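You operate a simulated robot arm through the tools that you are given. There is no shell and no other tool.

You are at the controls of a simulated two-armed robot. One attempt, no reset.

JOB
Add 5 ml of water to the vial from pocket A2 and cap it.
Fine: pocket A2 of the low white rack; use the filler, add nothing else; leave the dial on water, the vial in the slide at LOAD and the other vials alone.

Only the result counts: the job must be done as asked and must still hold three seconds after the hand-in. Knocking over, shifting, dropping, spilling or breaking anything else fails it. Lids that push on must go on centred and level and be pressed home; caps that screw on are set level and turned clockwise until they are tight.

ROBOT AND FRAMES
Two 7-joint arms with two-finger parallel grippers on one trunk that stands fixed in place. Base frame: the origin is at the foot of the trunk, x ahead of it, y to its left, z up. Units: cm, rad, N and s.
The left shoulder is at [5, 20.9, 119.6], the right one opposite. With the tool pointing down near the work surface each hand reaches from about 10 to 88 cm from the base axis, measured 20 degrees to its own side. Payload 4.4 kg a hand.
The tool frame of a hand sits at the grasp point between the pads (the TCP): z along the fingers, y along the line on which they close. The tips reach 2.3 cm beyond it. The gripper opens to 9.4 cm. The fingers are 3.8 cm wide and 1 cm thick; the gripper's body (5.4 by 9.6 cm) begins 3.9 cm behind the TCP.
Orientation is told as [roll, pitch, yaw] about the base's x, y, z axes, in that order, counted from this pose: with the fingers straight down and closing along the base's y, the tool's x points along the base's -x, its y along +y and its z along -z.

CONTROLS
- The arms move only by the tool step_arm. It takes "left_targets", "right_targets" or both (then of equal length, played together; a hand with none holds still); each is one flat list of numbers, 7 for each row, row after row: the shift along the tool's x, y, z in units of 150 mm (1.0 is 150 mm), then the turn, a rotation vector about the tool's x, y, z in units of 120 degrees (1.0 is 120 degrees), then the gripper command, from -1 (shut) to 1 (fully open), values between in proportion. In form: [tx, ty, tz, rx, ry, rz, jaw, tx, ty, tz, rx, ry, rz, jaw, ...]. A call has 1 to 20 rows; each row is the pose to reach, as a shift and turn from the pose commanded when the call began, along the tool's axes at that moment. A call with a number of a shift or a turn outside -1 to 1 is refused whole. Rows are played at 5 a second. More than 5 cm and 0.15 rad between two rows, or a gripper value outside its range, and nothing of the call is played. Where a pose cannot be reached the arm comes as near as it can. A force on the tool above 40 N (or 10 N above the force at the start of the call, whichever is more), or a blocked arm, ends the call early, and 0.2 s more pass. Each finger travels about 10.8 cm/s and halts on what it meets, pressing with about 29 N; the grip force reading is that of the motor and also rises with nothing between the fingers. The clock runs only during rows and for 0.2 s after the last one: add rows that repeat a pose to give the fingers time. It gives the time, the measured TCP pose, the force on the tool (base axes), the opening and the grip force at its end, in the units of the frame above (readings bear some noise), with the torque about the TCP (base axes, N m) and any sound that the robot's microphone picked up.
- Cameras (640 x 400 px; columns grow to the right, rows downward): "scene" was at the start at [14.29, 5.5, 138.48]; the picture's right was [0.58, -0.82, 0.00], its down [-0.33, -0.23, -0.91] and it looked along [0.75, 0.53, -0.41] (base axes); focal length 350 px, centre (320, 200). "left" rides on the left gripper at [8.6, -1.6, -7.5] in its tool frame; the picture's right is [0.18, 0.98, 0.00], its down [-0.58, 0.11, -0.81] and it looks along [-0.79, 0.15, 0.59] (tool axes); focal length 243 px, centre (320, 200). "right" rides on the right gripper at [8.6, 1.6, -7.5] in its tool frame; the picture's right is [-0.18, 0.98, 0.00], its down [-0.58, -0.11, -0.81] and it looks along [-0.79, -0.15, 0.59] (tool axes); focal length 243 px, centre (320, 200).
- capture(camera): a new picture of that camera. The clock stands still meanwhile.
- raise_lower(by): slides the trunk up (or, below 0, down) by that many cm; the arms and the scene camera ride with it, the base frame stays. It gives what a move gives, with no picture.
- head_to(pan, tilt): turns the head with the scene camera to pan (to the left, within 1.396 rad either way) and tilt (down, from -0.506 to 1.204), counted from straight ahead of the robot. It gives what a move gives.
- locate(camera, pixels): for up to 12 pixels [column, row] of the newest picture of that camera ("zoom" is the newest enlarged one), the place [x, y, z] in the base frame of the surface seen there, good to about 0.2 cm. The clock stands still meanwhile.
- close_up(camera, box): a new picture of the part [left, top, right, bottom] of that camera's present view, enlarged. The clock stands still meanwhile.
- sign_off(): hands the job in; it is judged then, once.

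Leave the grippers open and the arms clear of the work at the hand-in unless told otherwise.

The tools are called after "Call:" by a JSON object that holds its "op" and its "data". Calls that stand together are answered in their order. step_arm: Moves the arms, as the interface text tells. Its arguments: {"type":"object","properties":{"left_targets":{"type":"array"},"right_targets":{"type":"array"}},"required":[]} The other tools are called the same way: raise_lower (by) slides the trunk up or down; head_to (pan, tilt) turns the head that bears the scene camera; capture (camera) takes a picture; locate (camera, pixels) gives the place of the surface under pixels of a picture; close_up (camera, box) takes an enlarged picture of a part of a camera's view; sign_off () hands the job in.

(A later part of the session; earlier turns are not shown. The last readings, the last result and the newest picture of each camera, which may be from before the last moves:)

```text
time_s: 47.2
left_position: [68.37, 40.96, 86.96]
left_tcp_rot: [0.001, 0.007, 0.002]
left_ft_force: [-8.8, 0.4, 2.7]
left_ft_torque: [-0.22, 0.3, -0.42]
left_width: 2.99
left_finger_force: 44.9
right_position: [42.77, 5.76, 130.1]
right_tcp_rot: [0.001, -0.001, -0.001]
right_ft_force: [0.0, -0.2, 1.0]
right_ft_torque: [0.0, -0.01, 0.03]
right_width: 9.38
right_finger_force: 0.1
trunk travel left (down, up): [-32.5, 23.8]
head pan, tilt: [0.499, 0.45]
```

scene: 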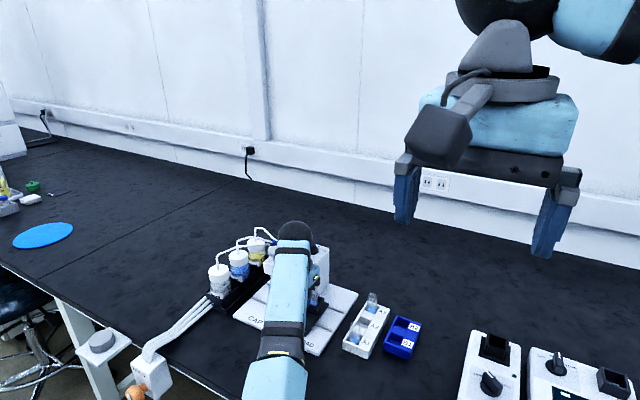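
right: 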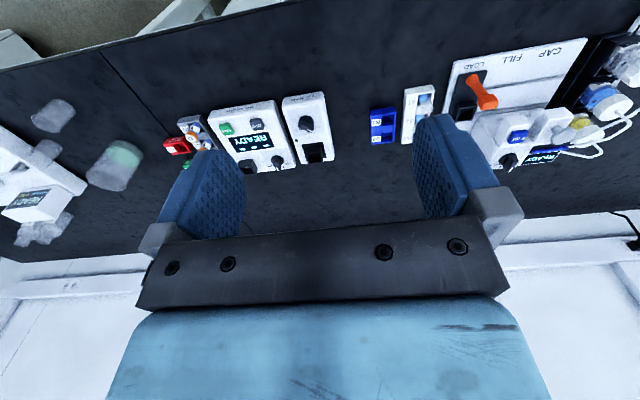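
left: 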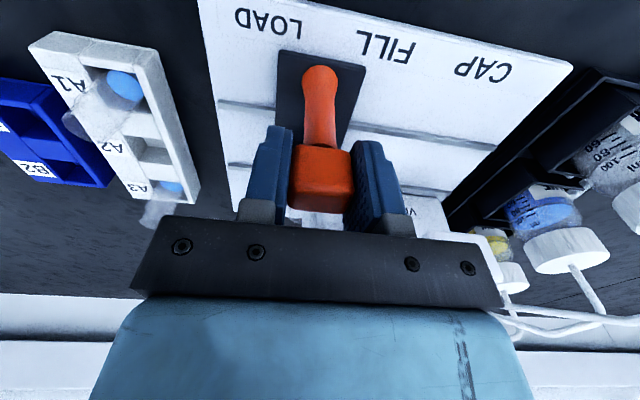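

It went smoothly with almost no side force at this speed. I continue slowly by 2.2 cm to about y≈43.2.

Call:
{"op": "step_arm", "data": {"left_targets": [0, 0.015, 0, 0, 0, 0, -0.6, 0, 0.03, 0, 0, 0, 0, -0.6, 0, 0.045, 0, 0, 0, 0, -0.6, 0, 0.06, 0, 0, 0, 0, -0.6, 0, 0.075, 0, 0, 0, 0, -0.6, 0, 0.09, 0, 0, 0, 0, -0.6, 0, 0.105, 0, 0, 0, 0, -0.6, 0, 0.12, 0, 0, 0, 0, -0.6, 0, 0.135, 0, 0, 0, 0, -0.6, 0, 0.147, 0, 0, 0, 0, -0.6, 0, 0.147, 0, 0, 0, 0, -0.6]}}

Call:
{"op": "capture", "data": {"camera": "left"}}

Call:
{"op": "close_up", "data": {"camera": "scene", "box": [225, 215, 385, 365]}}

```text
time_s: 49.6
left_position: [68.53, 43.13, 86.9]
left_tcp_rot: [-0.001, 0.008, 0.001]
left_ft_force: [-13.7, 1.9, -0.4]
left_ft_torque: [0.13, 1.36, -0.03]
left_width: 2.98
left_finger_force: 44.8
right_position: [42.86, 5.79, 129.94]
right_tcp_rot: [0.001, -0.003, -0.002]
right_ft_force: [0.2, 0.7, 0.1]
right_ft_torque: [0.03, 0.06, 0.0]
right_width: 9.41
right_finger_force: 0.0
trunk travel left (down, up): [-32.5, 23.8]
head pan, tilt: [0.499, 0.45]
```

```text
taken
```

left: 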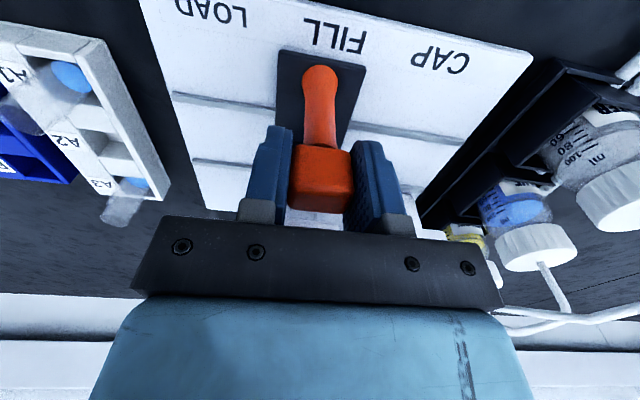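

```text
2.67 times, centred on (305, 290) of scene
```

zoom: 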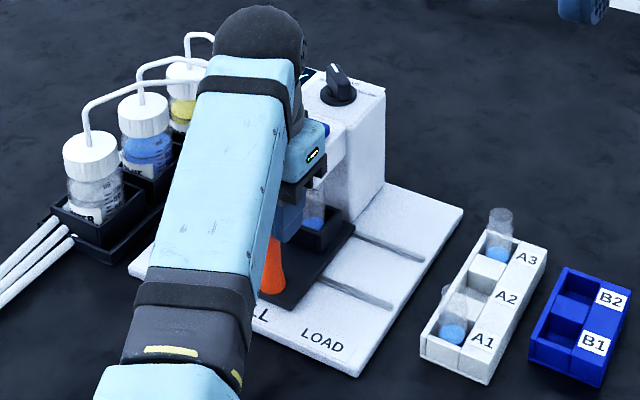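

The lever is at y≈43.1, close to FILL. I'll let go of it, rise, and look for how the vial sits under the 5 ml head and what the display says.

Call:
{"op": "step_arm", "data": {"left_targets": [0, 0, 0, 0, 0, 0, -0.2, 0, 0, 0, 0, 0, 0, 0.1, 0, 0, 0, 0, 0, 0, 0.1, 0, 0, -0.15, 0, -0.004, 0, 0.1, 0, 0, -0.4, 0, -0.004, 0, 0.1, 0, 0, -0.7, 0, -0.004, 0, 0.1, 0, 0, -0.95, 0, -0.004, 0, 0.1, 0, 0, -0.95, 0, -0.004, 0, 0.1]}}

Call:
{"op": "capture", "data": {"camera": "left"}}

Call:
{"op": "capture", "data": {"camera": "scene"}}

```text
time_s: 51.4
left_position: [68.6, 43.19, 101.1]
left_tcp_rot: [-0.002, -0.001, -0.001]
left_ft_force: [-0.3, -0.1, 0.4]
left_ft_torque: [0.0, 0.01, -0.01]
left_width: 5.18
left_finger_force: 0.1
right_position: [42.94, 5.65, 129.92]
right_tcp_rot: [0.0, 0.0, -0.001]
right_ft_force: [0.2, 0.3, -0.9]
right_ft_torque: [0.0, 0.03, -0.01]
right_width: 9.41
right_finger_force: 0.1
trunk travel left (down, up): [-32.5, 23.8]
head pan, tilt: [0.499, 0.45]
```

```text
taken
```

left: 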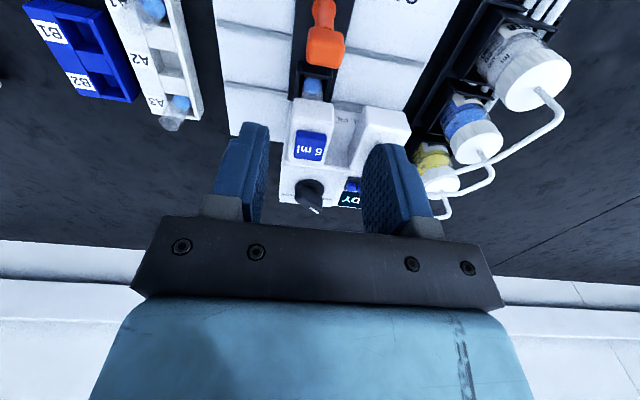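

```text
taken
```

scene: 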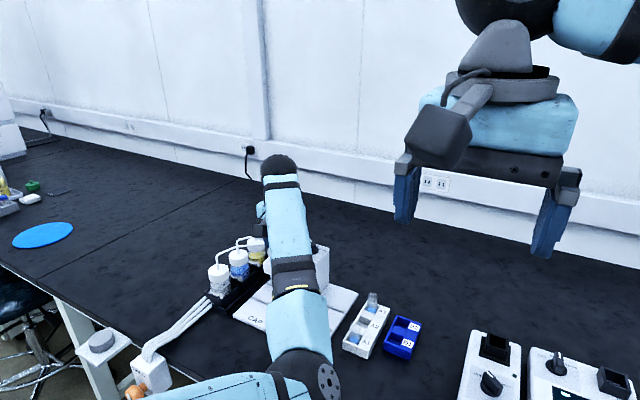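

Next an enlarged view of the head, the vial and the lever, with measurements.

Call:
{"op": "close_up", "data": {"camera": "left", "box": [260, 0, 420, 220]}}

Call:
{"op": "locate", "data": {"camera": "left", "pixels": [[310, 45], [340, 45], [326, 45], [291, 115], [326, 115], [300, 110], [318, 110], [309, 145], [355, 115], [405, 125], [300, 70], [333, 70]]}}

```text
1.82 times, centred on (340, 110) of left
```

zoom: 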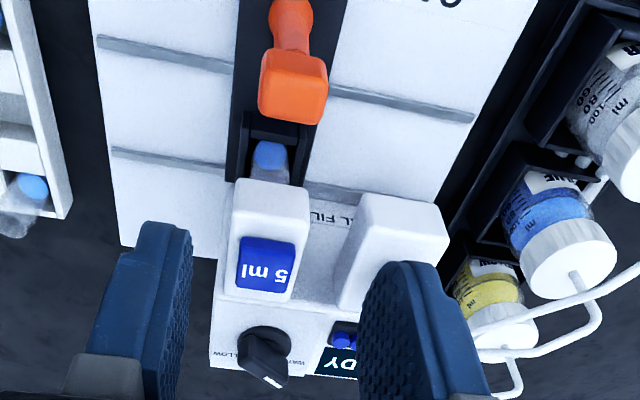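

```text
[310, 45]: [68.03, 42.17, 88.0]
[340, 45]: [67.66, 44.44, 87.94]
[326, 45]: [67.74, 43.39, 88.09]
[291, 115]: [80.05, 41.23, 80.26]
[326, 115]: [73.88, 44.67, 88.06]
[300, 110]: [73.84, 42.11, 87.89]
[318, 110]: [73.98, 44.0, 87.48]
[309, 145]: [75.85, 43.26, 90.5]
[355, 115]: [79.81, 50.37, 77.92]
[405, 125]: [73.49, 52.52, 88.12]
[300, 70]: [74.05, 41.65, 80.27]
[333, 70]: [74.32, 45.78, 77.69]
```

The lever head is centred on y≈43.3 and the 5 ml head on ≈43.2, so the vial is under the filler nozzle. I'll shut the fingers and move over the 5 ml button (75.9,43.3, top z 90.5), staying above it.

Call:
{"op": "step_arm", "data": {"left_targets": [-0.12, 0.002, 0.0, 0, 0, 0, -0.5, -0.25, 0.004, 0.0, 0, 0, 0, -1, -0.37, 0.007, 0.1, 0, 0, 0, -1, -0.487, 0.007, 0.2, 0, 0, 0, -1, -0.487, 0.007, 0.333, 0, 0, 0, -1, -0.487, 0.007, 0.333, 0, 0, 0, -1]}}

Call:
{"op": "capture", "data": {"camera": "left"}}

Call:
{"op": "close_up", "data": {"camera": "scene", "box": [225, 190, 385, 340]}}

```text
time_s: 52.8
left_position: [75.94, 43.24, 96.27]
left_tcp_rot: [-0.002, -0.002, 0.001]
left_ft_force: [0.2, 0.5, -0.4]
left_ft_torque: [0.03, 0.02, 0.0]
left_width: 0.0
left_finger_force: 29.1
right_position: [42.82, 5.58, 130.04]
right_tcp_rot: [-0.001, 0.001, 0.0]
right_ft_force: [-0.1, 0.5, 0.3]
right_ft_torque: [-0.02, 0.01, 0.02]
right_width: 9.41
right_finger_force: 0.1
trunk travel left (down, up): [-32.5, 23.8]
head pan, tilt: [0.499, 0.45]
```

```text
taken
```

left: 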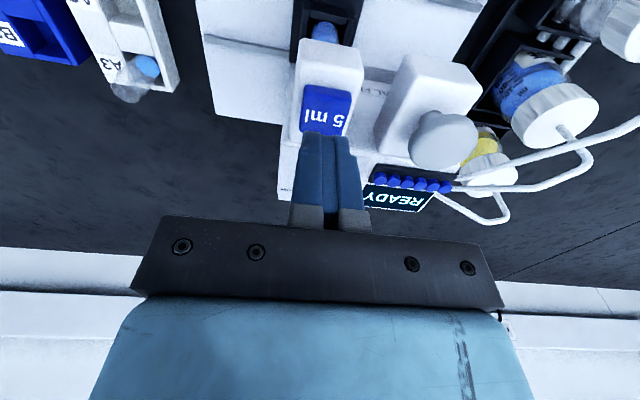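

```text
2.67 times, centred on (305, 265) of scene
```

zoom: 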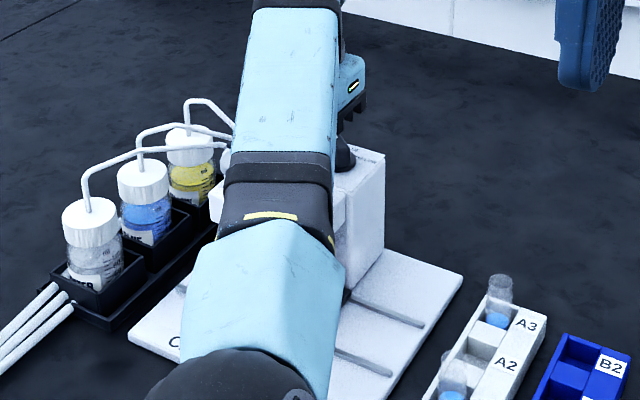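

I'll measure the button again from here for the aim point.

Call:
{"op": "close_up", "data": {"camera": "left", "box": [270, 20, 494, 220]}}

Call:
{"op": "locate", "data": {"camera": "left", "pixels": [[327, 108], [306, 100], [350, 100], [326, 92], [325, 128], [303, 80], [358, 85], [327, 60]]}}

```text
2.00 times, centred on (382, 120) of left
```

zoom: 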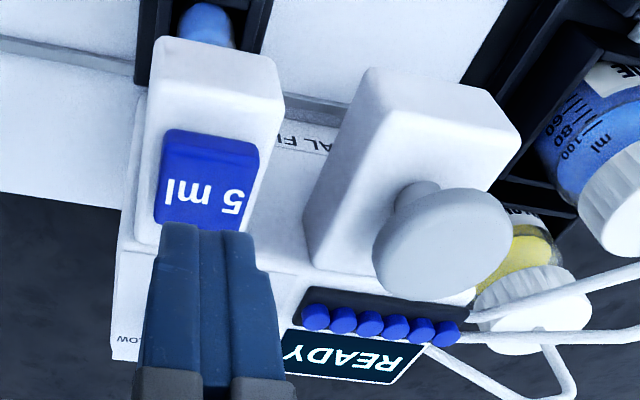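

```text
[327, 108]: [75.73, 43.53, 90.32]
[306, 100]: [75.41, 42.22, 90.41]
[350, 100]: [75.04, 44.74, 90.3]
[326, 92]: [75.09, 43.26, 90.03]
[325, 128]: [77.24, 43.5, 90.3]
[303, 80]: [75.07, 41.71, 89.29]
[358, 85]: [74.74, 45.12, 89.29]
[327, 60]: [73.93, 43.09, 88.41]
```

The button is centred on (76.2,43.45) with its top at z≈90.35. I'm lining up and going down to just touching (TCP ≈92.8).

Call:
{"op": "step_arm", "data": {"left_targets": [-0.014, 0.011, 0.08, 0, 0, 0, -1, -0.014, 0.011, 0.16, 0, 0, 0, -1, -0.014, 0.011, 0.21, 0, 0, 0, -1, -0.014, 0.011, 0.23, 0, 0, 0, -1, -0.014, 0.011, 0.23, 0, 0, 0, -1]}}

```text
time_s: 54.0
left_position: [76.08, 43.29, 92.62]
left_tcp_rot: [0.0, 0.0, 0.0]
left_ft_force: [0.4, -0.2, 0.1]
left_ft_torque: [-0.02, 0.04, -0.01]
left_width: 0.0
left_finger_force: 29.2
right_position: [42.84, 5.63, 129.96]
right_tcp_rot: [-0.001, -0.002, 0.0]
right_ft_force: [0.2, 0.2, -0.2]
right_ft_torque: [0.0, 0.01, -0.03]
right_width: 9.41
right_finger_force: 0.1
trunk travel left (down, up): [-32.5, 23.8]
head pan, tilt: [0.499, 0.45]
```

Nearly touching, with no force. Now I press down in small rows, 0.5 cm in all.

Call:
{"op": "step_arm", "data": {"left_targets": [0, 0.004, 0.008, 0, 0, 0, -1, 0, 0.004, 0.016, 0, 0, 0, -1, 0, 0.004, 0.024, 0, 0, 0, -1, 0, 0.004, 0.033, 0, 0, 0, -1]}}

Call:
{"op": "close_up", "data": {"camera": "left", "box": [270, 20, 494, 220]}}

```text
time_s: 55.0
left_position: [76.06, 43.5, 92.3]
left_tcp_rot: [0.0, -0.002, 0.001]
left_ft_force: [-1.7, 0.2, 1.6]
left_ft_torque: [0.03, 0.06, -0.03]
left_width: 0.0
left_finger_force: 29.3
right_position: [42.82, 5.66, 129.97]
right_tcp_rot: [0.0, 0.001, 0.0]
right_ft_force: [0.2, -0.2, 0.7]
right_ft_torque: [-0.02, 0.02, -0.01]
right_width: 9.41
right_finger_force: 0.1
trunk travel left (down, up): [-32.5, 23.8]
head pan, tilt: [0.499, 0.45]
heard: click
```

```text
2.00 times, centred on (382, 120) of left
```

zoom: 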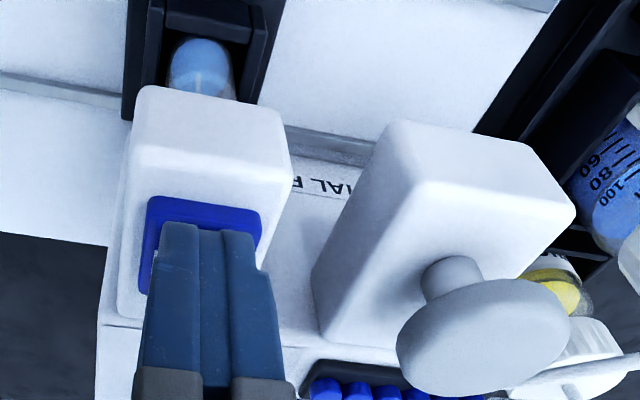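

I heard a click and a thin stream seems to run into the vial. I'm lifting off the button by 4 cm and waiting.

Call:
{"op": "step_arm", "data": {"left_targets": [0, 0, -0.05, 0, 0, 0, -1, 0, 0, -0.15, 0, 0, 0, -1, 0, 0, -0.28, 0, 0, 0, -1, 0, 0, -0.28, 0, 0, 0, -1, 0, 0, -0.28, 0, 0, 0, -1]}}

Call:
{"op": "close_up", "data": {"camera": "left", "box": [270, 20, 494, 220]}}

```text
time_s: 56.2
left_position: [76.17, 43.33, 96.47]
left_tcp_rot: [-0.002, -0.002, 0.0]
left_ft_force: [-0.2, 0.3, -0.2]
left_ft_torque: [0.02, 0.01, -0.02]
left_width: 0.02
left_finger_force: 29.5
right_position: [42.94, 5.66, 129.94]
right_tcp_rot: [0.001, 0.001, 0.0]
right_ft_force: [-1.0, -0.2, 0.9]
right_ft_torque: [-0.01, 0.03, 0.01]
right_width: 9.39
right_finger_force: 0.1
trunk travel left (down, up): [-32.5, 23.8]
head pan, tilt: [0.499, 0.45]
```

```text
2.00 times, centred on (382, 120) of left
```

zoom: 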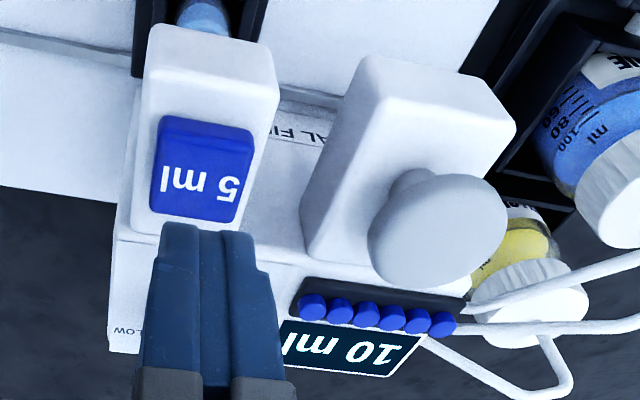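

The display now shows "10 ml". The vial already held some 5 ml of blue, so this may be the total, but I'll check the level. I'll raise the hand and look again at the display and vial.

Call:
{"op": "step_arm", "data": {"left_targets": [0, 0, -0.2, 0, 0, 0, -1, 0.1, 0, -0.35, 0, 0, 0, -0.5, 0.3, 0, -0.35, 0, 0, 0, 0.1, 0.5, 0, -0.35, 0, 0, 0, 0.17, 0.5, 0, -0.35, 0, 0, 0, 0.17]}}

Call:
{"op": "capture", "data": {"camera": "left"}}

Call:
{"op": "close_up", "data": {"camera": "left", "box": [260, 0, 420, 220]}}

Call:
{"op": "close_up", "data": {"camera": "scene", "box": [205, 200, 365, 350]}}

```text
time_s: 57.4
left_position: [68.78, 43.41, 101.48]
left_tcp_rot: [-0.001, 0.001, 0.001]
left_ft_force: [-0.1, 0.3, -0.7]
left_ft_torque: [-0.02, -0.02, 0.01]
left_width: 5.52
left_finger_force: 0.0
right_position: [42.88, 5.6, 129.95]
right_tcp_rot: [0.0, -0.001, 0.0]
right_ft_force: [0.4, -0.7, -0.1]
right_ft_torque: [0.01, -0.01, -0.01]
right_width: 9.42
right_finger_force: 0.1
trunk travel left (down, up): [-32.5, 23.8]
head pan, tilt: [0.499, 0.45]
```

```text
taken
```

left: 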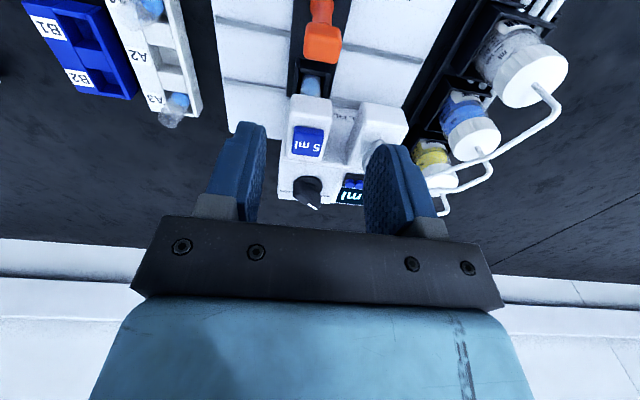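

```text
1.82 times, centred on (340, 110) of left
```

zoom: 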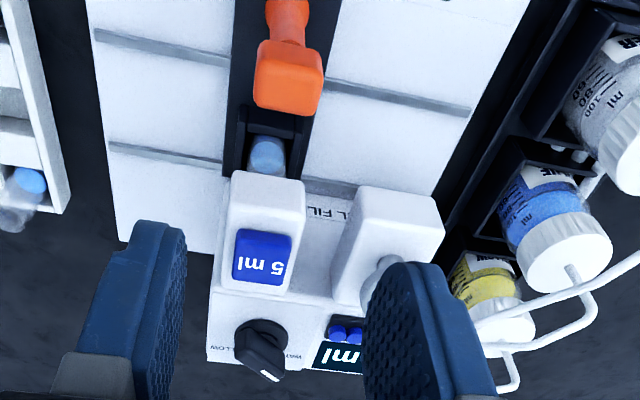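

```text
2.67 times, centred on (285, 275) of scene
```

zoom: 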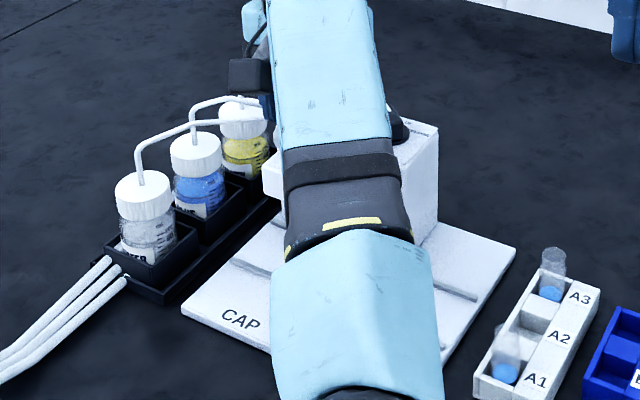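

The liquid now looks paler (diluted). I'll zoom in on the vial to estimate the level.

Call:
{"op": "close_up", "data": {"camera": "left", "box": [290, 60, 338, 105]}}

Call:
{"op": "locate", "data": {"camera": "left", "pixels": [[311, 79], [311, 83], [311, 88], [311, 92], [311, 75]]}}

```text
8.89 times, centred on (314, 82) of left
```

zoom: 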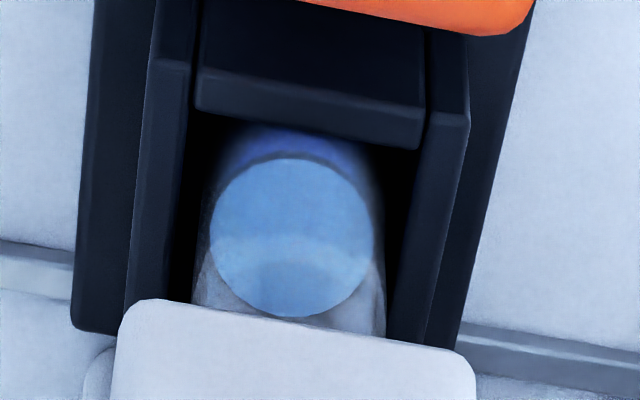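

```text
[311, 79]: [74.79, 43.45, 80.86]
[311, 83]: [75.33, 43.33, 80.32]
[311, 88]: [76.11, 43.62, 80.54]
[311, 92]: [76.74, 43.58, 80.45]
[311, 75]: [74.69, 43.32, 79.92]
```

The surface is at z≈80.5 over a bottom at ≈77.75. It was 1.5 cm deep before and is now ≈2.8 cm, so about 5 ml was added, and the display gives the 10 ml total. Next I go down onto the lever again at (68.5,43.4), open 5.5 cm.

Call:
{"op": "step_arm", "data": {"left_targets": [0.018, 0, 0.2, 0, 0, 0, 0.17, 0.018, 0, 0.45, 0, 0, 0, 0.17, 0.018, 0, 0.68, 0, 0, 0, 0.17, 0.018, 0, 0.68, 0, 0, 0, 0.17]}}

Call:
{"op": "capture", "data": {"camera": "left"}}

```text
time_s: 58.4
left_position: [68.88, 43.37, 91.72]
left_tcp_rot: [-0.001, -0.002, 0.0]
left_ft_force: [-0.6, 0.4, -0.2]
left_ft_torque: [-0.01, -0.01, -0.01]
left_width: 5.51
left_finger_force: 0.1
right_position: [42.93, 5.65, 129.97]
right_tcp_rot: [0.0, 0.001, 0.0]
right_ft_force: [0.1, -0.8, -0.2]
right_ft_torque: [-0.02, 0.02, -0.02]
right_width: 9.41
right_finger_force: 0.0
trunk travel left (down, up): [-32.5, 23.8]
head pan, tilt: [0.499, 0.45]
```

```text
taken
```

left: 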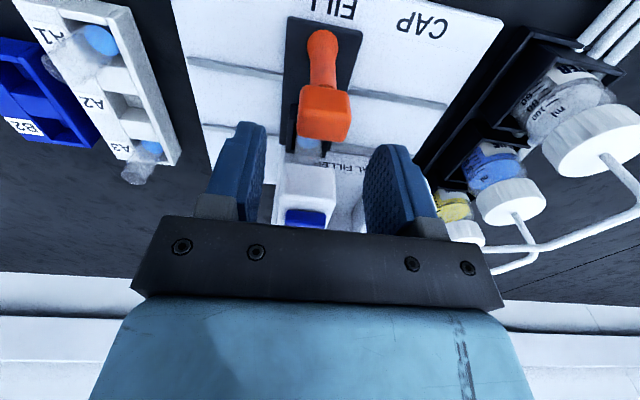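

The lever is centred between the fingers. Down 4.8 cm, back 0.4 cm in x, and grip.

Call:
{"op": "step_arm", "data": {"left_targets": [0.027, 0, 0.12, 0, 0, 0, 0.17, 0.027, 0, 0.25, 0, 0, 0, 0.17, 0.027, 0, 0.32, 0, 0, 0, 0.17, 0.027, 0, 0.32, 0, 0, 0, -0.2, 0.027, 0, 0.32, 0, 0, 0, -0.45, 0.027, 0, 0.32, 0, 0, 0, -0.6, 0.027, 0, 0.32, 0, 0, 0, -0.6]}}

```text
time_s: 60.0
left_position: [67.87, 43.43, 86.59]
left_tcp_rot: [-0.002, -0.001, 0.0]
left_ft_force: [-1.3, 1.1, -2.1]
left_ft_torque: [0.36, -0.81, -0.11]
left_width: 2.98
left_finger_force: 44.9
right_position: [42.84, 5.64, 129.89]
right_tcp_rot: [-0.002, 0.001, 0.0]
right_ft_force: [0.1, -0.5, 0.4]
right_ft_torque: [-0.02, 0.0, -0.02]
right_width: 9.4
right_finger_force: 0.1
trunk travel left (down, up): [-32.5, 23.8]
head pan, tilt: [0.499, 0.45]
```

Gripped again. I push slowly toward CAP in small rows, 4 cm for now.

Call:
{"op": "step_arm", "data": {"left_targets": [0, 0.013, 0, 0, 0, 0, -0.6, 0, 0.027, 0, 0, 0, 0, -0.6, 0, 0.04, 0, 0, 0, 0, -0.6, 0, 0.053, 0, 0, 0, 0, -0.6, 0, 0.067, 0, 0, 0, 0, -0.6, 0, 0.08, 0, 0, 0, 0, -0.6, 0, 0.093, 0, 0, 0, 0, -0.6, 0, 0.107, 0, 0, 0, 0, -0.6, 0, 0.12, 0, 0, 0, 0, -0.6, 0, 0.133, 0, 0, 0, 0, -0.6, 0, 0.147, 0, 0, 0, 0, -0.6, 0, 0.16, 0, 0, 0, 0, -0.6, 0, 0.173, 0, 0, 0, 0, -0.6, 0, 0.187, 0, 0, 0, 0, -0.6, 0, 0.2, 0, 0, 0, 0, -0.6, 0, 0.213, 0, 0, 0, 0, -0.6, 0, 0.227, 0, 0, 0, 0, -0.6, 0, 0.24, 0, 0, 0, 0, -0.6, 0, 0.253, 0, 0, 0, 0, -0.6, 0, 0.267, 0, 0, 0, 0, -0.6]}}

Call:
{"op": "capture", "data": {"camera": "scene"}}

```text
time_s: 64.2
left_position: [67.91, 47.56, 86.7]
left_tcp_rot: [-0.002, -0.002, -0.001]
left_ft_force: [-7.3, -0.9, -2.8]
left_ft_torque: [0.46, -0.55, 0.16]
left_width: 2.98
left_finger_force: 45.1
right_position: [42.92, 5.71, 130.04]
right_tcp_rot: [0.001, 0.0, -0.001]
right_ft_force: [-0.3, 0.2, 0.9]
right_ft_torque: [0.03, -0.02, -0.01]
right_width: 9.4
right_finger_force: 0.0
trunk travel left (down, up): [-32.5, 23.8]
head pan, tilt: [0.499, 0.45]
```

```text
taken
```

scene: 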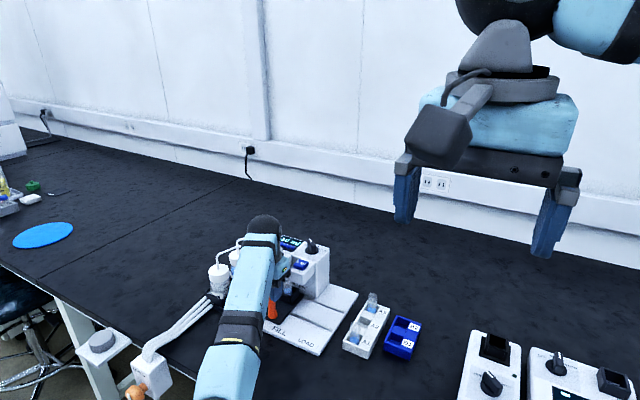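

Half way. Before pushing on, I'll check the tubes and bottles on the +y side against the hand's coming position (hand edge to y≈55.5, z>90.6).

Call:
{"op": "close_up", "data": {"camera": "scene", "box": [190, 205, 350, 325]}}

Call:
{"op": "close_up", "data": {"camera": "left", "box": [300, 0, 640, 240]}}

Call:
{"op": "capture", "data": {"camera": "left"}}

```text
3.33 times, centred on (270, 265) of scene
```

zoom: 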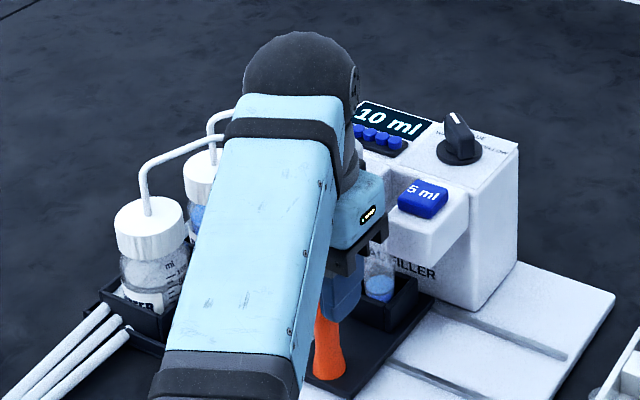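

```text
1.67 times, centred on (470, 120) of left
```

zoom: 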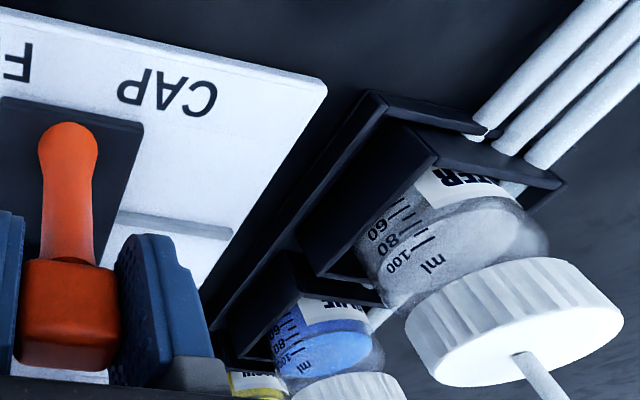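

```text
taken
```

left: 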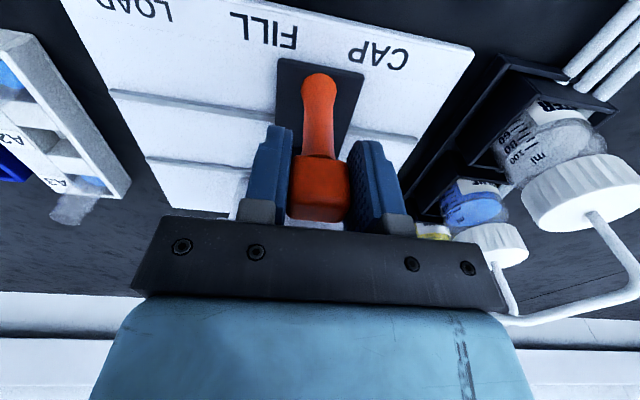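

I'll locate the bottle cap and tube points in the wrist view.

Call:
{"op": "locate", "data": {"camera": "left", "pixels": [[575, 195], [600, 230], [615, 255], [632, 280], [600, 302], [560, 312], [525, 318], [510, 300], [497, 275], [528, 205], [490, 240], [530, 185]]}}

Call:
{"op": "locate", "data": {"camera": "scene", "pixels": [[216, 262], [214, 248], [216, 243], [225, 241], [235, 239], [237, 237], [218, 270], [228, 275], [230, 290], [245, 280], [265, 230], [252, 270]]}}

```text
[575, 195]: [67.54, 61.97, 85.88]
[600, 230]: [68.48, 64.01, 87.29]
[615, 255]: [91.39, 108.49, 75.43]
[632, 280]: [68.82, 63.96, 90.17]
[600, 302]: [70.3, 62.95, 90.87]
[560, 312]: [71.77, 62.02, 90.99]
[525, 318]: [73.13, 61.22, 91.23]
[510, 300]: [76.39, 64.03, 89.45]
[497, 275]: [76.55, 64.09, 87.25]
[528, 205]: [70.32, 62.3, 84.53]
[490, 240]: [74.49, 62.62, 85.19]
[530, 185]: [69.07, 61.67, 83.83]
```

```text
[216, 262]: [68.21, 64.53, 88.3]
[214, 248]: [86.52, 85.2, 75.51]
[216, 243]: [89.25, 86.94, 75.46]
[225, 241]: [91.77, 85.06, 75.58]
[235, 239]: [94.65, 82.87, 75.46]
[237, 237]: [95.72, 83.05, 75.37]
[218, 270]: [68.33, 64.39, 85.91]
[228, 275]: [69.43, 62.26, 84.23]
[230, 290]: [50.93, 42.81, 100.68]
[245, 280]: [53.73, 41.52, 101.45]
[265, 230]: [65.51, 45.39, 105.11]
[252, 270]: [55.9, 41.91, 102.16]
```

The tubes run at y≥57 near the filler, at least 5 cm from the hand's coming position. I continue the push by 3.0 cm to y≈50.55.

Call:
{"op": "step_arm", "data": {"left_targets": [0, 0.013, 0, 0, 0, 0, -0.6, 0, 0.027, 0, 0, 0, 0, -0.6, 0, 0.04, 0, 0, 0, 0, -0.6, 0, 0.053, 0, 0, 0, 0, -0.6, 0, 0.067, 0, 0, 0, 0, -0.6, 0, 0.08, 0, 0, 0, 0, -0.6, 0, 0.093, 0, 0, 0, 0, -0.6, 0, 0.107, 0, 0, 0, 0, -0.6, 0, 0.12, 0, 0, 0, 0, -0.6, 0, 0.133, 0, 0, 0, 0, -0.6, 0, 0.147, 0, 0, 0, 0, -0.6, 0, 0.16, 0, 0, 0, 0, -0.6, 0, 0.173, 0, 0, 0, 0, -0.6, 0, 0.187, 0, 0, 0, 0, -0.6, 0, 0.2, 0, 0, 0, 0, -0.6, 0, 0.2, 0, 0, 0, 0, -0.6]}}

Call:
{"op": "capture", "data": {"camera": "left"}}

Call:
{"op": "close_up", "data": {"camera": "scene", "box": [190, 205, 350, 325]}}

```text
time_s: 67.6
left_position: [67.97, 50.31, 86.73]
left_tcp_rot: [0.001, -0.004, 0.0]
left_ft_force: [-5.7, 1.3, 6.5]
left_ft_torque: [0.13, 1.4, -0.02]
left_width: 3.0
left_finger_force: 45.0
right_position: [42.89, 5.65, 130.0]
right_tcp_rot: [0.001, -0.001, -0.001]
right_ft_force: [0.6, -0.1, -0.2]
right_ft_torque: [-0.02, -0.01, 0.01]
right_width: 9.41
right_finger_force: 0.1
trunk travel left (down, up): [-32.5, 23.8]
head pan, tilt: [0.499, 0.45]
```

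```text
taken
```

left: 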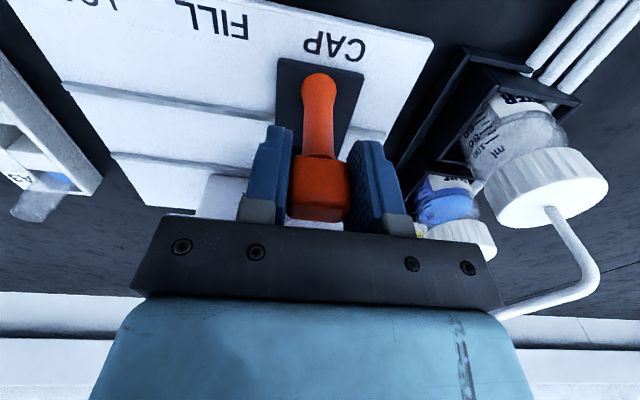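

```text
3.33 times, centred on (270, 265) of scene
```

zoom: 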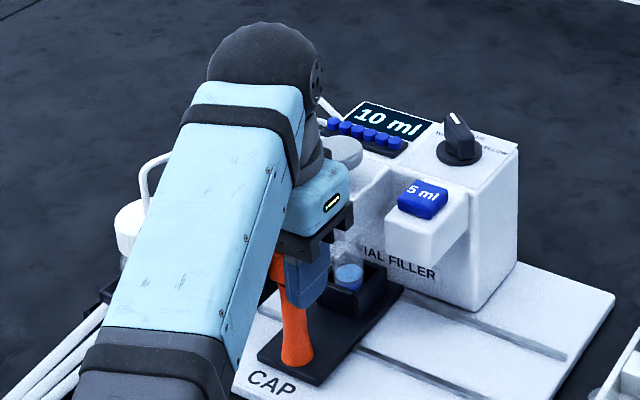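

The lever is at y≈50.3. FILL settled near y≈43.4, i.e. 7.5 cm from LOAD, so CAP should be near y≈50.9. I push another 0.55 cm slowly, watching the force.

Call:
{"op": "step_arm", "data": {"left_targets": [0, 0.01, 0, 0, 0, 0, -0.6, 0, 0.02, 0, 0, 0, 0, -0.6, 0, 0.03, 0, 0, 0, 0, -0.6, 0, 0.037, 0, 0, 0, 0, -0.6, 0, 0.037, 0, 0, 0, 0, -0.6]}}

Call:
{"op": "close_up", "data": {"camera": "scene", "box": [190, 205, 350, 325]}}

```text
time_s: 68.8
left_position: [67.89, 50.88, 86.59]
left_tcp_rot: [-0.002, -0.001, 0.0]
left_ft_force: [-8.8, 0.1, 1.8]
left_ft_torque: [0.43, -0.93, 0.19]
left_width: 2.99
left_finger_force: 44.7
right_position: [42.78, 5.62, 130.04]
right_tcp_rot: [0.001, -0.001, 0.001]
right_ft_force: [-0.6, -0.3, -0.2]
right_ft_torque: [0.02, 0.01, 0.03]
right_width: 9.4
right_finger_force: 0.1
trunk travel left (down, up): [-32.5, 23.8]
head pan, tilt: [0.499, 0.45]
```

```text
3.33 times, centred on (270, 265) of scene
```

zoom: 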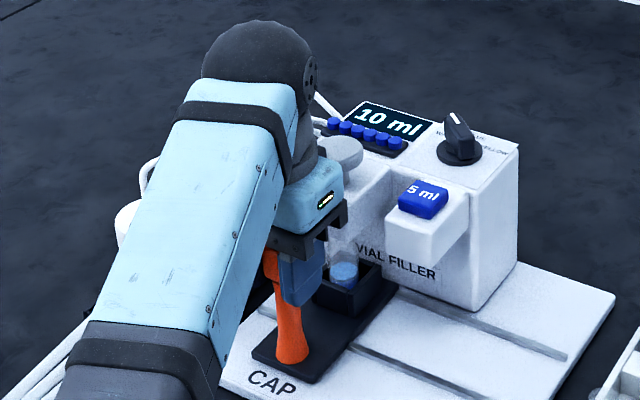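

Now at y≈50.9. I'll release, lift straight up, and inspect the vial under the press head.

Call:
{"op": "step_arm", "data": {"left_targets": [0, 0, 0, 0, 0, 0, -0.2, 0, 0, 0, 0, 0, 0, 0.1, 0, 0, 0, 0, 0, 0, 0.1, 0, 0, -0.15, 0, 0, 0, 0.1, 0, 0, -0.4, 0, 0, 0, 0.1, 0, 0, -0.7, 0, 0, 0, 0.1, 0, 0, -0.98, 0, 0, 0, 0.1, 0, 0, -0.98, 0, 0, 0, 0.1]}}

Call:
{"op": "capture", "data": {"camera": "left"}}

Call:
{"op": "close_up", "data": {"camera": "scene", "box": [190, 205, 350, 325]}}

```text
time_s: 70.6
left_position: [68.06, 51.0, 101.17]
left_tcp_rot: [-0.002, -0.001, 0.001]
left_ft_force: [-0.2, 0.0, 0.0]
left_ft_torque: [0.02, -0.03, -0.01]
left_width: 5.16
left_finger_force: 0.1
right_position: [42.89, 5.69, 129.9]
right_tcp_rot: [-0.001, 0.0, -0.001]
right_ft_force: [-0.6, 0.4, 0.6]
right_ft_torque: [-0.01, -0.01, 0.02]
right_width: 9.41
right_finger_force: 0.0
trunk travel left (down, up): [-32.5, 23.8]
head pan, tilt: [0.499, 0.45]
```

```text
taken
```

left: 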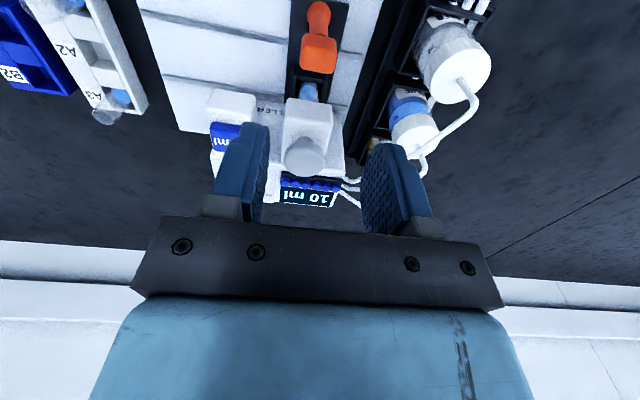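

```text
3.33 times, centred on (270, 265) of scene
```

zoom: 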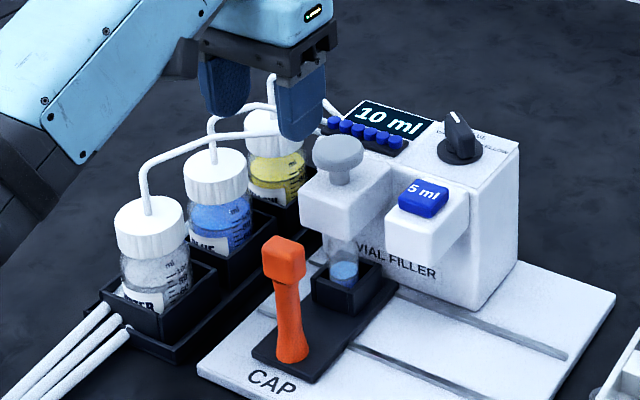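

A clear view: the vial stands under the press head. I'll measure the alignment and the press knob.

Call:
{"op": "close_up", "data": {"camera": "left", "box": [250, 0, 378, 190]}}

Call:
{"op": "locate", "data": {"camera": "left", "pixels": [[318, 50], [301, 50], [336, 50], [286, 115], [333, 115], [308, 115], [304, 152], [285, 152], [324, 152], [310, 92], [292, 85], [328, 85]]}}

Call:
{"op": "locate", "data": {"camera": "zoom", "pixels": [[320, 300]]}}

Call:
{"op": "close_up", "data": {"camera": "scene", "box": [250, 230, 314, 310]}}

```text
2.11 times, centred on (314, 95) of left
```

zoom: 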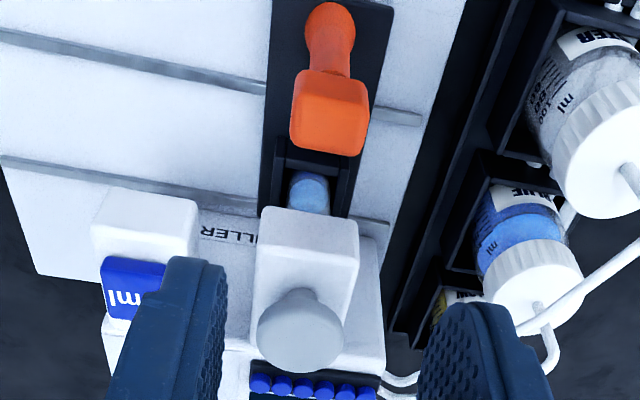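

```text
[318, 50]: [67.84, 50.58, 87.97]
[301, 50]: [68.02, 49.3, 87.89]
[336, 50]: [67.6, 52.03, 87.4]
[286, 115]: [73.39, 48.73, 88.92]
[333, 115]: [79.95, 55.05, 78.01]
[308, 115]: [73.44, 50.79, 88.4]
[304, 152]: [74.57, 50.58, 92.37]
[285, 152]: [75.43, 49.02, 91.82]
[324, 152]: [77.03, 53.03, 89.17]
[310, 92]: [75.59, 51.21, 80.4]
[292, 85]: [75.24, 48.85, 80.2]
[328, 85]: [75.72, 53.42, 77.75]
```

```text
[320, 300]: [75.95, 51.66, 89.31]
```

```text
5.00 times, centred on (282, 270) of scene
```

zoom: 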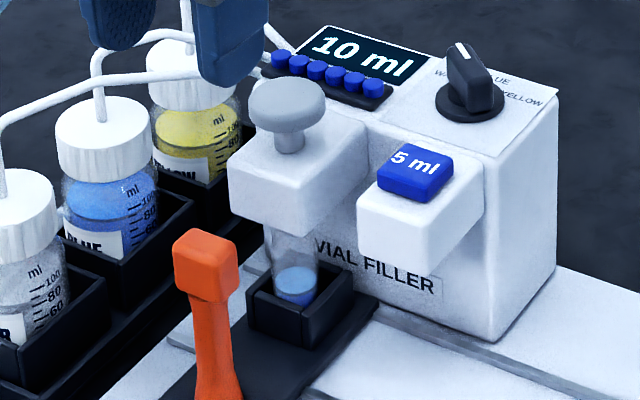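

The vial lines up with the press stem. Now the centre and top of the grey mushroom knob.

Call:
{"op": "locate", "data": {"camera": "zoom", "pixels": [[287, 100], [252, 100], [322, 105], [287, 84], [287, 118], [289, 140]]}}

Call:
{"op": "locate", "data": {"camera": "left", "pixels": [[304, 142], [304, 157], [304, 165], [304, 172], [288, 157], [320, 157]]}}

```text
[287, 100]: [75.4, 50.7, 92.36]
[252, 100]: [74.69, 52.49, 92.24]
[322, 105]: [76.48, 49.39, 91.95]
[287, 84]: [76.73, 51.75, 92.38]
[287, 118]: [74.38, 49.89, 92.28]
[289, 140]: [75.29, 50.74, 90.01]
```

```text
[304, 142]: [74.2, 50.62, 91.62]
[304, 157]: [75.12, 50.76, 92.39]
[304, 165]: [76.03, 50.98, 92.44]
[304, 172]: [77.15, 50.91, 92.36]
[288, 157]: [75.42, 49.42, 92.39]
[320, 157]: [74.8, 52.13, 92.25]
```

The knob is centred on about (75.7,50.85), top z≈92.4. I'm closing the fingers and moving over it at z≈97.

Call:
{"op": "step_arm", "data": {"left_targets": [-0.13, -0.003, 0, 0, 0, 0, -0.5, -0.26, -0.006, 0.0, 0, 0, 0, -1, -0.39, -0.01, 0.0, 0, 0, 0, -1, -0.51, -0.01, 0.12, 0, 0, 0, -1, -0.51, -0.01, 0.28, 0, 0, 0, -1, -0.51, -0.01, 0.28, 0, 0, 0, -1]}}

Call:
{"op": "close_up", "data": {"camera": "left", "box": [240, 60, 400, 220]}}

Call:
{"op": "close_up", "data": {"camera": "scene", "box": [190, 180, 350, 325]}}

```text
time_s: 72.0
left_position: [75.64, 50.85, 97.23]
left_tcp_rot: [0.0, 0.0, 0.0]
left_ft_force: [0.5, -0.5, 0.4]
left_ft_torque: [-0.01, 0.0, 0.0]
left_width: 0.01
left_finger_force: 28.8
right_position: [42.85, 5.4, 130.16]
right_tcp_rot: [0.0, 0.001, -0.001]
right_ft_force: [0.3, 0.0, 0.3]
right_ft_torque: [0.03, 0.0, 0.01]
right_width: 9.39
right_finger_force: 0.1
trunk travel left (down, up): [-32.5, 23.8]
head pan, tilt: [0.499, 0.45]
```

```text
2.50 times, centred on (320, 140) of left
```

zoom: 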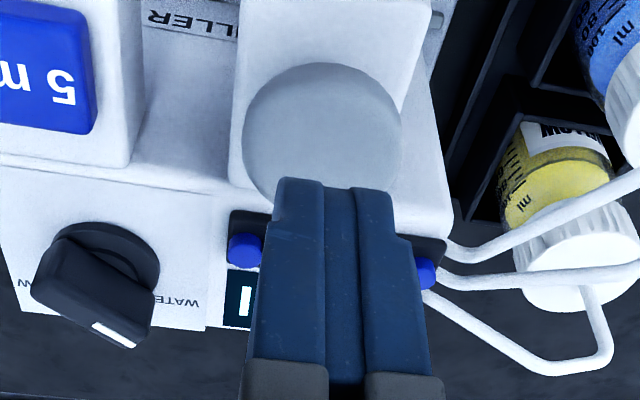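

```text
2.76 times, centred on (270, 252) of scene
```

zoom: 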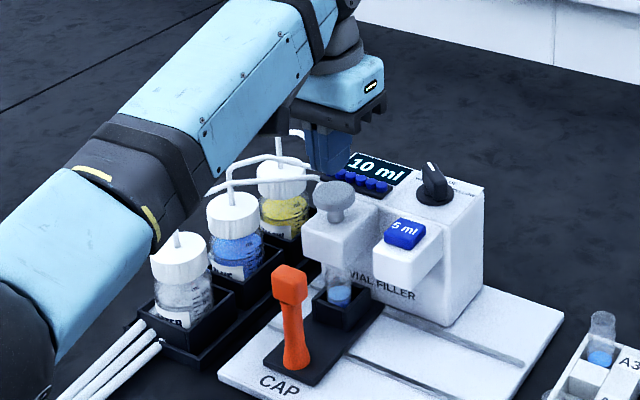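

The fingertips are right over the knob's centre. I'm going down to touch, at about TCP z 94.8.

Call:
{"op": "step_arm", "data": {"left_targets": [0.004, 0, 0.06, 0, 0, 0, -1, 0.004, 0, 0.12, 0, 0, 0, -1, 0.004, 0, 0.155, 0, 0, 0, -1, 0.004, 0, 0.155, 0, 0, 0, -1]}}

```text
time_s: 73.0
left_position: [75.46, 50.97, 94.93]
left_tcp_rot: [-0.002, 0.0, 0.0]
left_ft_force: [0.4, -0.1, -0.2]
left_ft_torque: [0.02, 0.0, 0.02]
left_width: 0.0
left_finger_force: 28.7
right_position: [43.01, 5.58, 129.9]
right_tcp_rot: [0.0, 0.0, -0.001]
right_ft_force: [-0.3, -0.6, 0.0]
right_ft_torque: [0.01, 0.0, -0.03]
right_width: 9.38
right_finger_force: 0.1
trunk travel left (down, up): [-32.5, 23.8]
head pan, tilt: [0.499, 0.45]
```

No touch yet. I press down in small rows, 1.0 cm in this call, watching force and sound.

Call:
{"op": "step_arm", "data": {"left_targets": [0, 0, 0.01, 0, 0, 0, -1, 0, 0, 0.02, 0, 0, 0, -1, 0, 0, 0.03, 0, 0, 0, -1, 0, 0, 0.04, 0, 0, 0, -1, 0, 0, 0.05, 0, 0, 0, -1, 0, 0, 0.06, 0, 0, 0, -1, 0, 0, 0.067, 0, 0, 0, -1]}}

Call:
{"op": "close_up", "data": {"camera": "scene", "box": [240, 220, 320, 310]}}

```text
time_s: 74.6
left_position: [75.52, 50.86, 93.9]
left_tcp_rot: [-0.002, -0.002, 0.0]
left_ft_force: [-0.8, -0.2, 3.3]
left_ft_torque: [-0.05, 0.02, 0.02]
left_width: 0.02
left_finger_force: 28.7
right_position: [42.9, 5.47, 129.96]
right_tcp_rot: [0.0, 0.001, -0.002]
right_ft_force: [-0.4, -1.3, 0.5]
right_ft_torque: [0.04, -0.03, -0.01]
right_width: 9.41
right_finger_force: 0.0
trunk travel left (down, up): [-32.5, 23.8]
head pan, tilt: [0.499, 0.45]
```

```text
4.44 times, centred on (280, 265) of scene
```

zoom: 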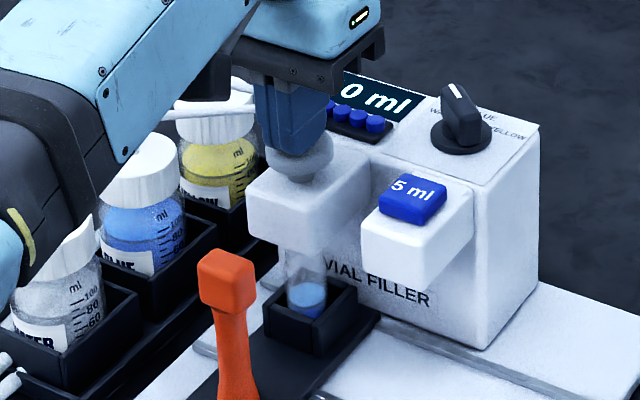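

The knob moves down against a light 3 N spring force. I continue another 0.8 cm.

Call:
{"op": "step_arm", "data": {"left_targets": [0, 0, 0.01, 0, 0, 0, -1, 0, 0, 0.02, 0, 0, 0, -1, 0, 0, 0.03, 0, 0, 0, -1, 0, 0, 0.04, 0, 0, 0, -1, 0, 0, 0.05, 0, 0, 0, -1]}}

Call:
{"op": "close_up", "data": {"camera": "scene", "box": [240, 220, 320, 310]}}

```text
time_s: 75.8
left_position: [75.51, 50.75, 93.24]
left_tcp_rot: [0.001, -0.006, 0.0]
left_ft_force: [4.6, 0.7, 11.5]
left_ft_torque: [0.05, -0.16, -0.04]
left_width: 0.0
left_finger_force: 29.6
right_position: [42.78, 5.52, 130.04]
right_tcp_rot: [0.0, -0.001, -0.001]
right_ft_force: [0.2, -0.3, -0.1]
right_ft_torque: [-0.03, 0.0, 0.0]
right_width: 9.39
right_finger_force: 0.1
trunk travel left (down, up): [-32.5, 23.8]
head pan, tilt: [0.499, 0.45]
```

```text
4.44 times, centred on (280, 265) of scene
```

zoom: 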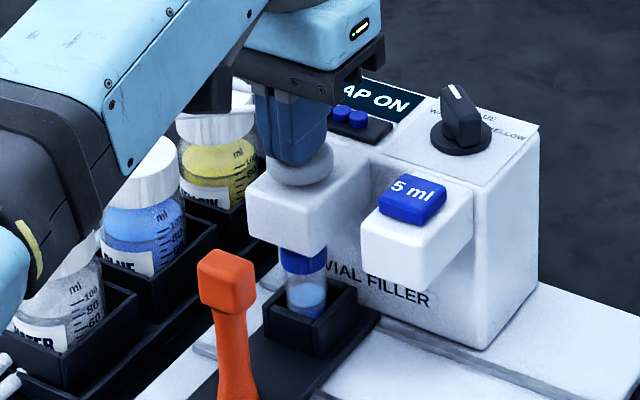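

A blue cap is on the vial and the display says "CAP ON". Force is 11.5 N; I press a little more (0.25 cm) to make sure it's home.

Call:
{"op": "step_arm", "data": {"left_targets": [0, 0, 0.008, 0, 0, 0, -1, 0, 0, 0.016, 0, 0, 0, -1, 0, 0, 0.016, 0, 0, 0, -1]}}

Call:
{"op": "close_up", "data": {"camera": "scene", "box": [240, 220, 320, 310]}}

```text
time_s: 76.6
left_position: [75.46, 50.8, 93.17]
left_tcp_rot: [0.001, -0.007, 0.001]
left_ft_force: [10.3, 6.9, 25.9]
left_ft_torque: [0.2, -0.37, 0.0]
left_width: 0.02
left_finger_force: 28.8
right_position: [42.66, 5.55, 130.15]
right_tcp_rot: [0.003, -0.002, 0.0]
right_ft_force: [1.4, 0.2, 0.0]
right_ft_torque: [0.01, 0.0, -0.02]
right_width: 9.39
right_finger_force: 0.1
trunk travel left (down, up): [-32.5, 23.8]
head pan, tilt: [0.499, 0.45]
```

```text
4.44 times, centred on (280, 265) of scene
```

zoom: 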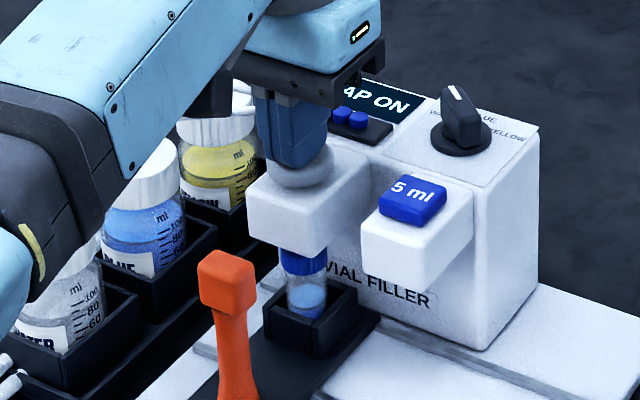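

The knob is at its hard stop (26 N, no more travel). I'm lifting off slowly and straight up, to z≈101.

Call:
{"op": "step_arm", "data": {"left_targets": [0, 0, -0.03, 0, 0, 0, -1, 0, 0, -0.08, 0, 0, 0, -1, 0, 0, -0.14, 0, 0, 0, -1, 0, 0, -0.28, 0, 0, 0, -1, 0, 0, -0.53, 0, 0, 0, -1, 0, 0, -0.53, 0, 0.003, 0, -1]}}

Call:
{"op": "close_up", "data": {"camera": "scene", "box": [240, 220, 320, 310]}}

```text
time_s: 78.0
left_position: [75.66, 50.82, 100.66]
left_tcp_rot: [-0.001, 0.007, 0.0]
left_ft_force: [0.2, -0.3, 0.5]
left_ft_torque: [-0.02, 0.0, 0.0]
left_width: 0.0
left_finger_force: 29.0
right_position: [42.98, 5.65, 129.85]
right_tcp_rot: [0.0, 0.001, 0.001]
right_ft_force: [1.0, 0.8, -0.4]
right_ft_torque: [-0.01, -0.02, 0.06]
right_width: 9.42
right_finger_force: 0.0
trunk travel left (down, up): [-32.5, 23.8]
head pan, tilt: [0.499, 0.45]
```

```text
4.44 times, centred on (280, 265) of scene
```

zoom: 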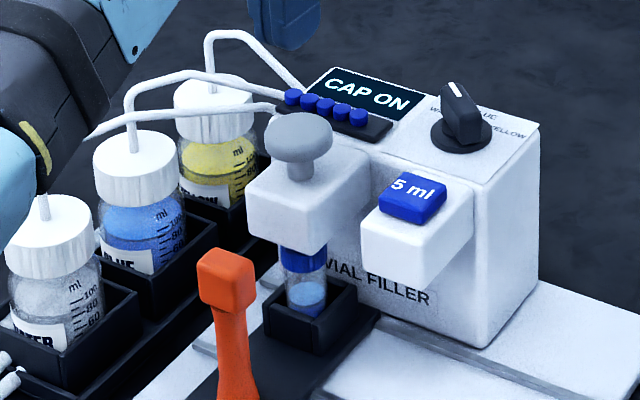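

The cap is on, level, with 5 caps left in the row and the knob sprung back. Now back to the lever: first to (68.2,50.85) at this height with the jaw opened.

Call:
{"op": "step_arm", "data": {"left_targets": [0.12, 0, 0, 0, -0.0033, 0, -0.5, 0.25, 0, 0, 0, -0.0033, 0, 0.0, 0.38, 0.002, 0, 0, -0.0033, 0, 0.17, 0.497, 0.002, 0, 0, -0.0033, 0, 0.17, 0.497, 0.002, 0.25, 0, -0.0033, 0, 0.17, 0.497, 0.002, 0.5, 0, -0.0033, 0, 0.17, 0.497, 0.002, 0.62, 0, -0.0033, 0, 0.17, 0.497, 0.002, 0.62, 0, -0.0033, 0, 0.17]}}

Call:
{"op": "capture", "data": {"camera": "left"}}

```text
time_s: 79.8
left_position: [68.0, 50.71, 91.57]
left_tcp_rot: [-0.002, 0.0, 0.0]
left_ft_force: [-0.5, -0.3, -0.2]
left_ft_torque: [-0.02, 0.03, 0.04]
left_width: 5.49
left_finger_force: 0.1
right_position: [42.94, 5.65, 130.07]
right_tcp_rot: [-0.001, 0.0, 0.0]
right_ft_force: [0.4, -0.5, -1.4]
right_ft_torque: [0.02, -0.01, -0.02]
right_width: 9.41
right_finger_force: 0.1
trunk travel left (down, up): [-32.5, 23.8]
head pan, tilt: [0.499, 0.45]
```

```text
taken
```

left: 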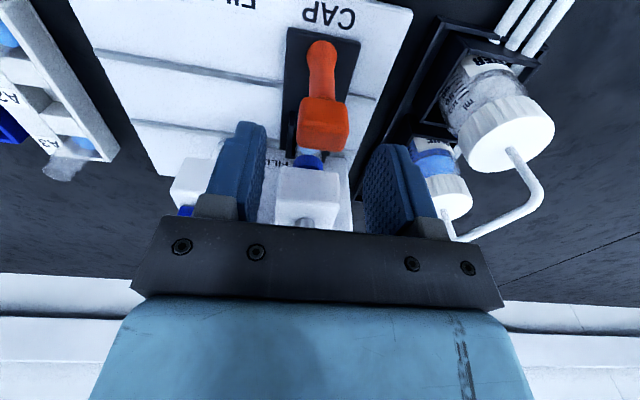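

The lever lies between the fingers. Down 4.8 cm and grip.

Call:
{"op": "step_arm", "data": {"left_targets": [0, 0.005, 0.12, 0, 0, 0, 0.17, 0, 0.007, 0.25, 0, 0, 0, 0.17, 0, 0.007, 0.32, 0, 0, 0, 0.17, 0, 0.007, 0.32, 0, 0, 0, -0.2, 0, 0.007, 0.32, 0, 0, 0, -0.45, 0, 0.007, 0.32, 0, 0, 0, -0.6, 0, 0.007, 0.32, 0, 0, 0, -0.6]}}

```text
time_s: 81.4
left_position: [68.18, 50.93, 86.47]
left_tcp_rot: [-0.001, -0.003, 0.001]
left_ft_force: [-2.0, 1.1, -2.9]
left_ft_torque: [0.62, -0.58, -0.04]
left_width: 2.97
left_finger_force: 45.2
right_position: [42.9, 5.71, 129.92]
right_tcp_rot: [-0.001, 0.0, -0.002]
right_ft_force: [0.1, 0.2, 0.2]
right_ft_torque: [0.02, -0.02, -0.02]
right_width: 9.38
right_finger_force: 0.0
trunk travel left (down, up): [-32.5, 23.8]
head pan, tilt: [0.499, 0.45]
```

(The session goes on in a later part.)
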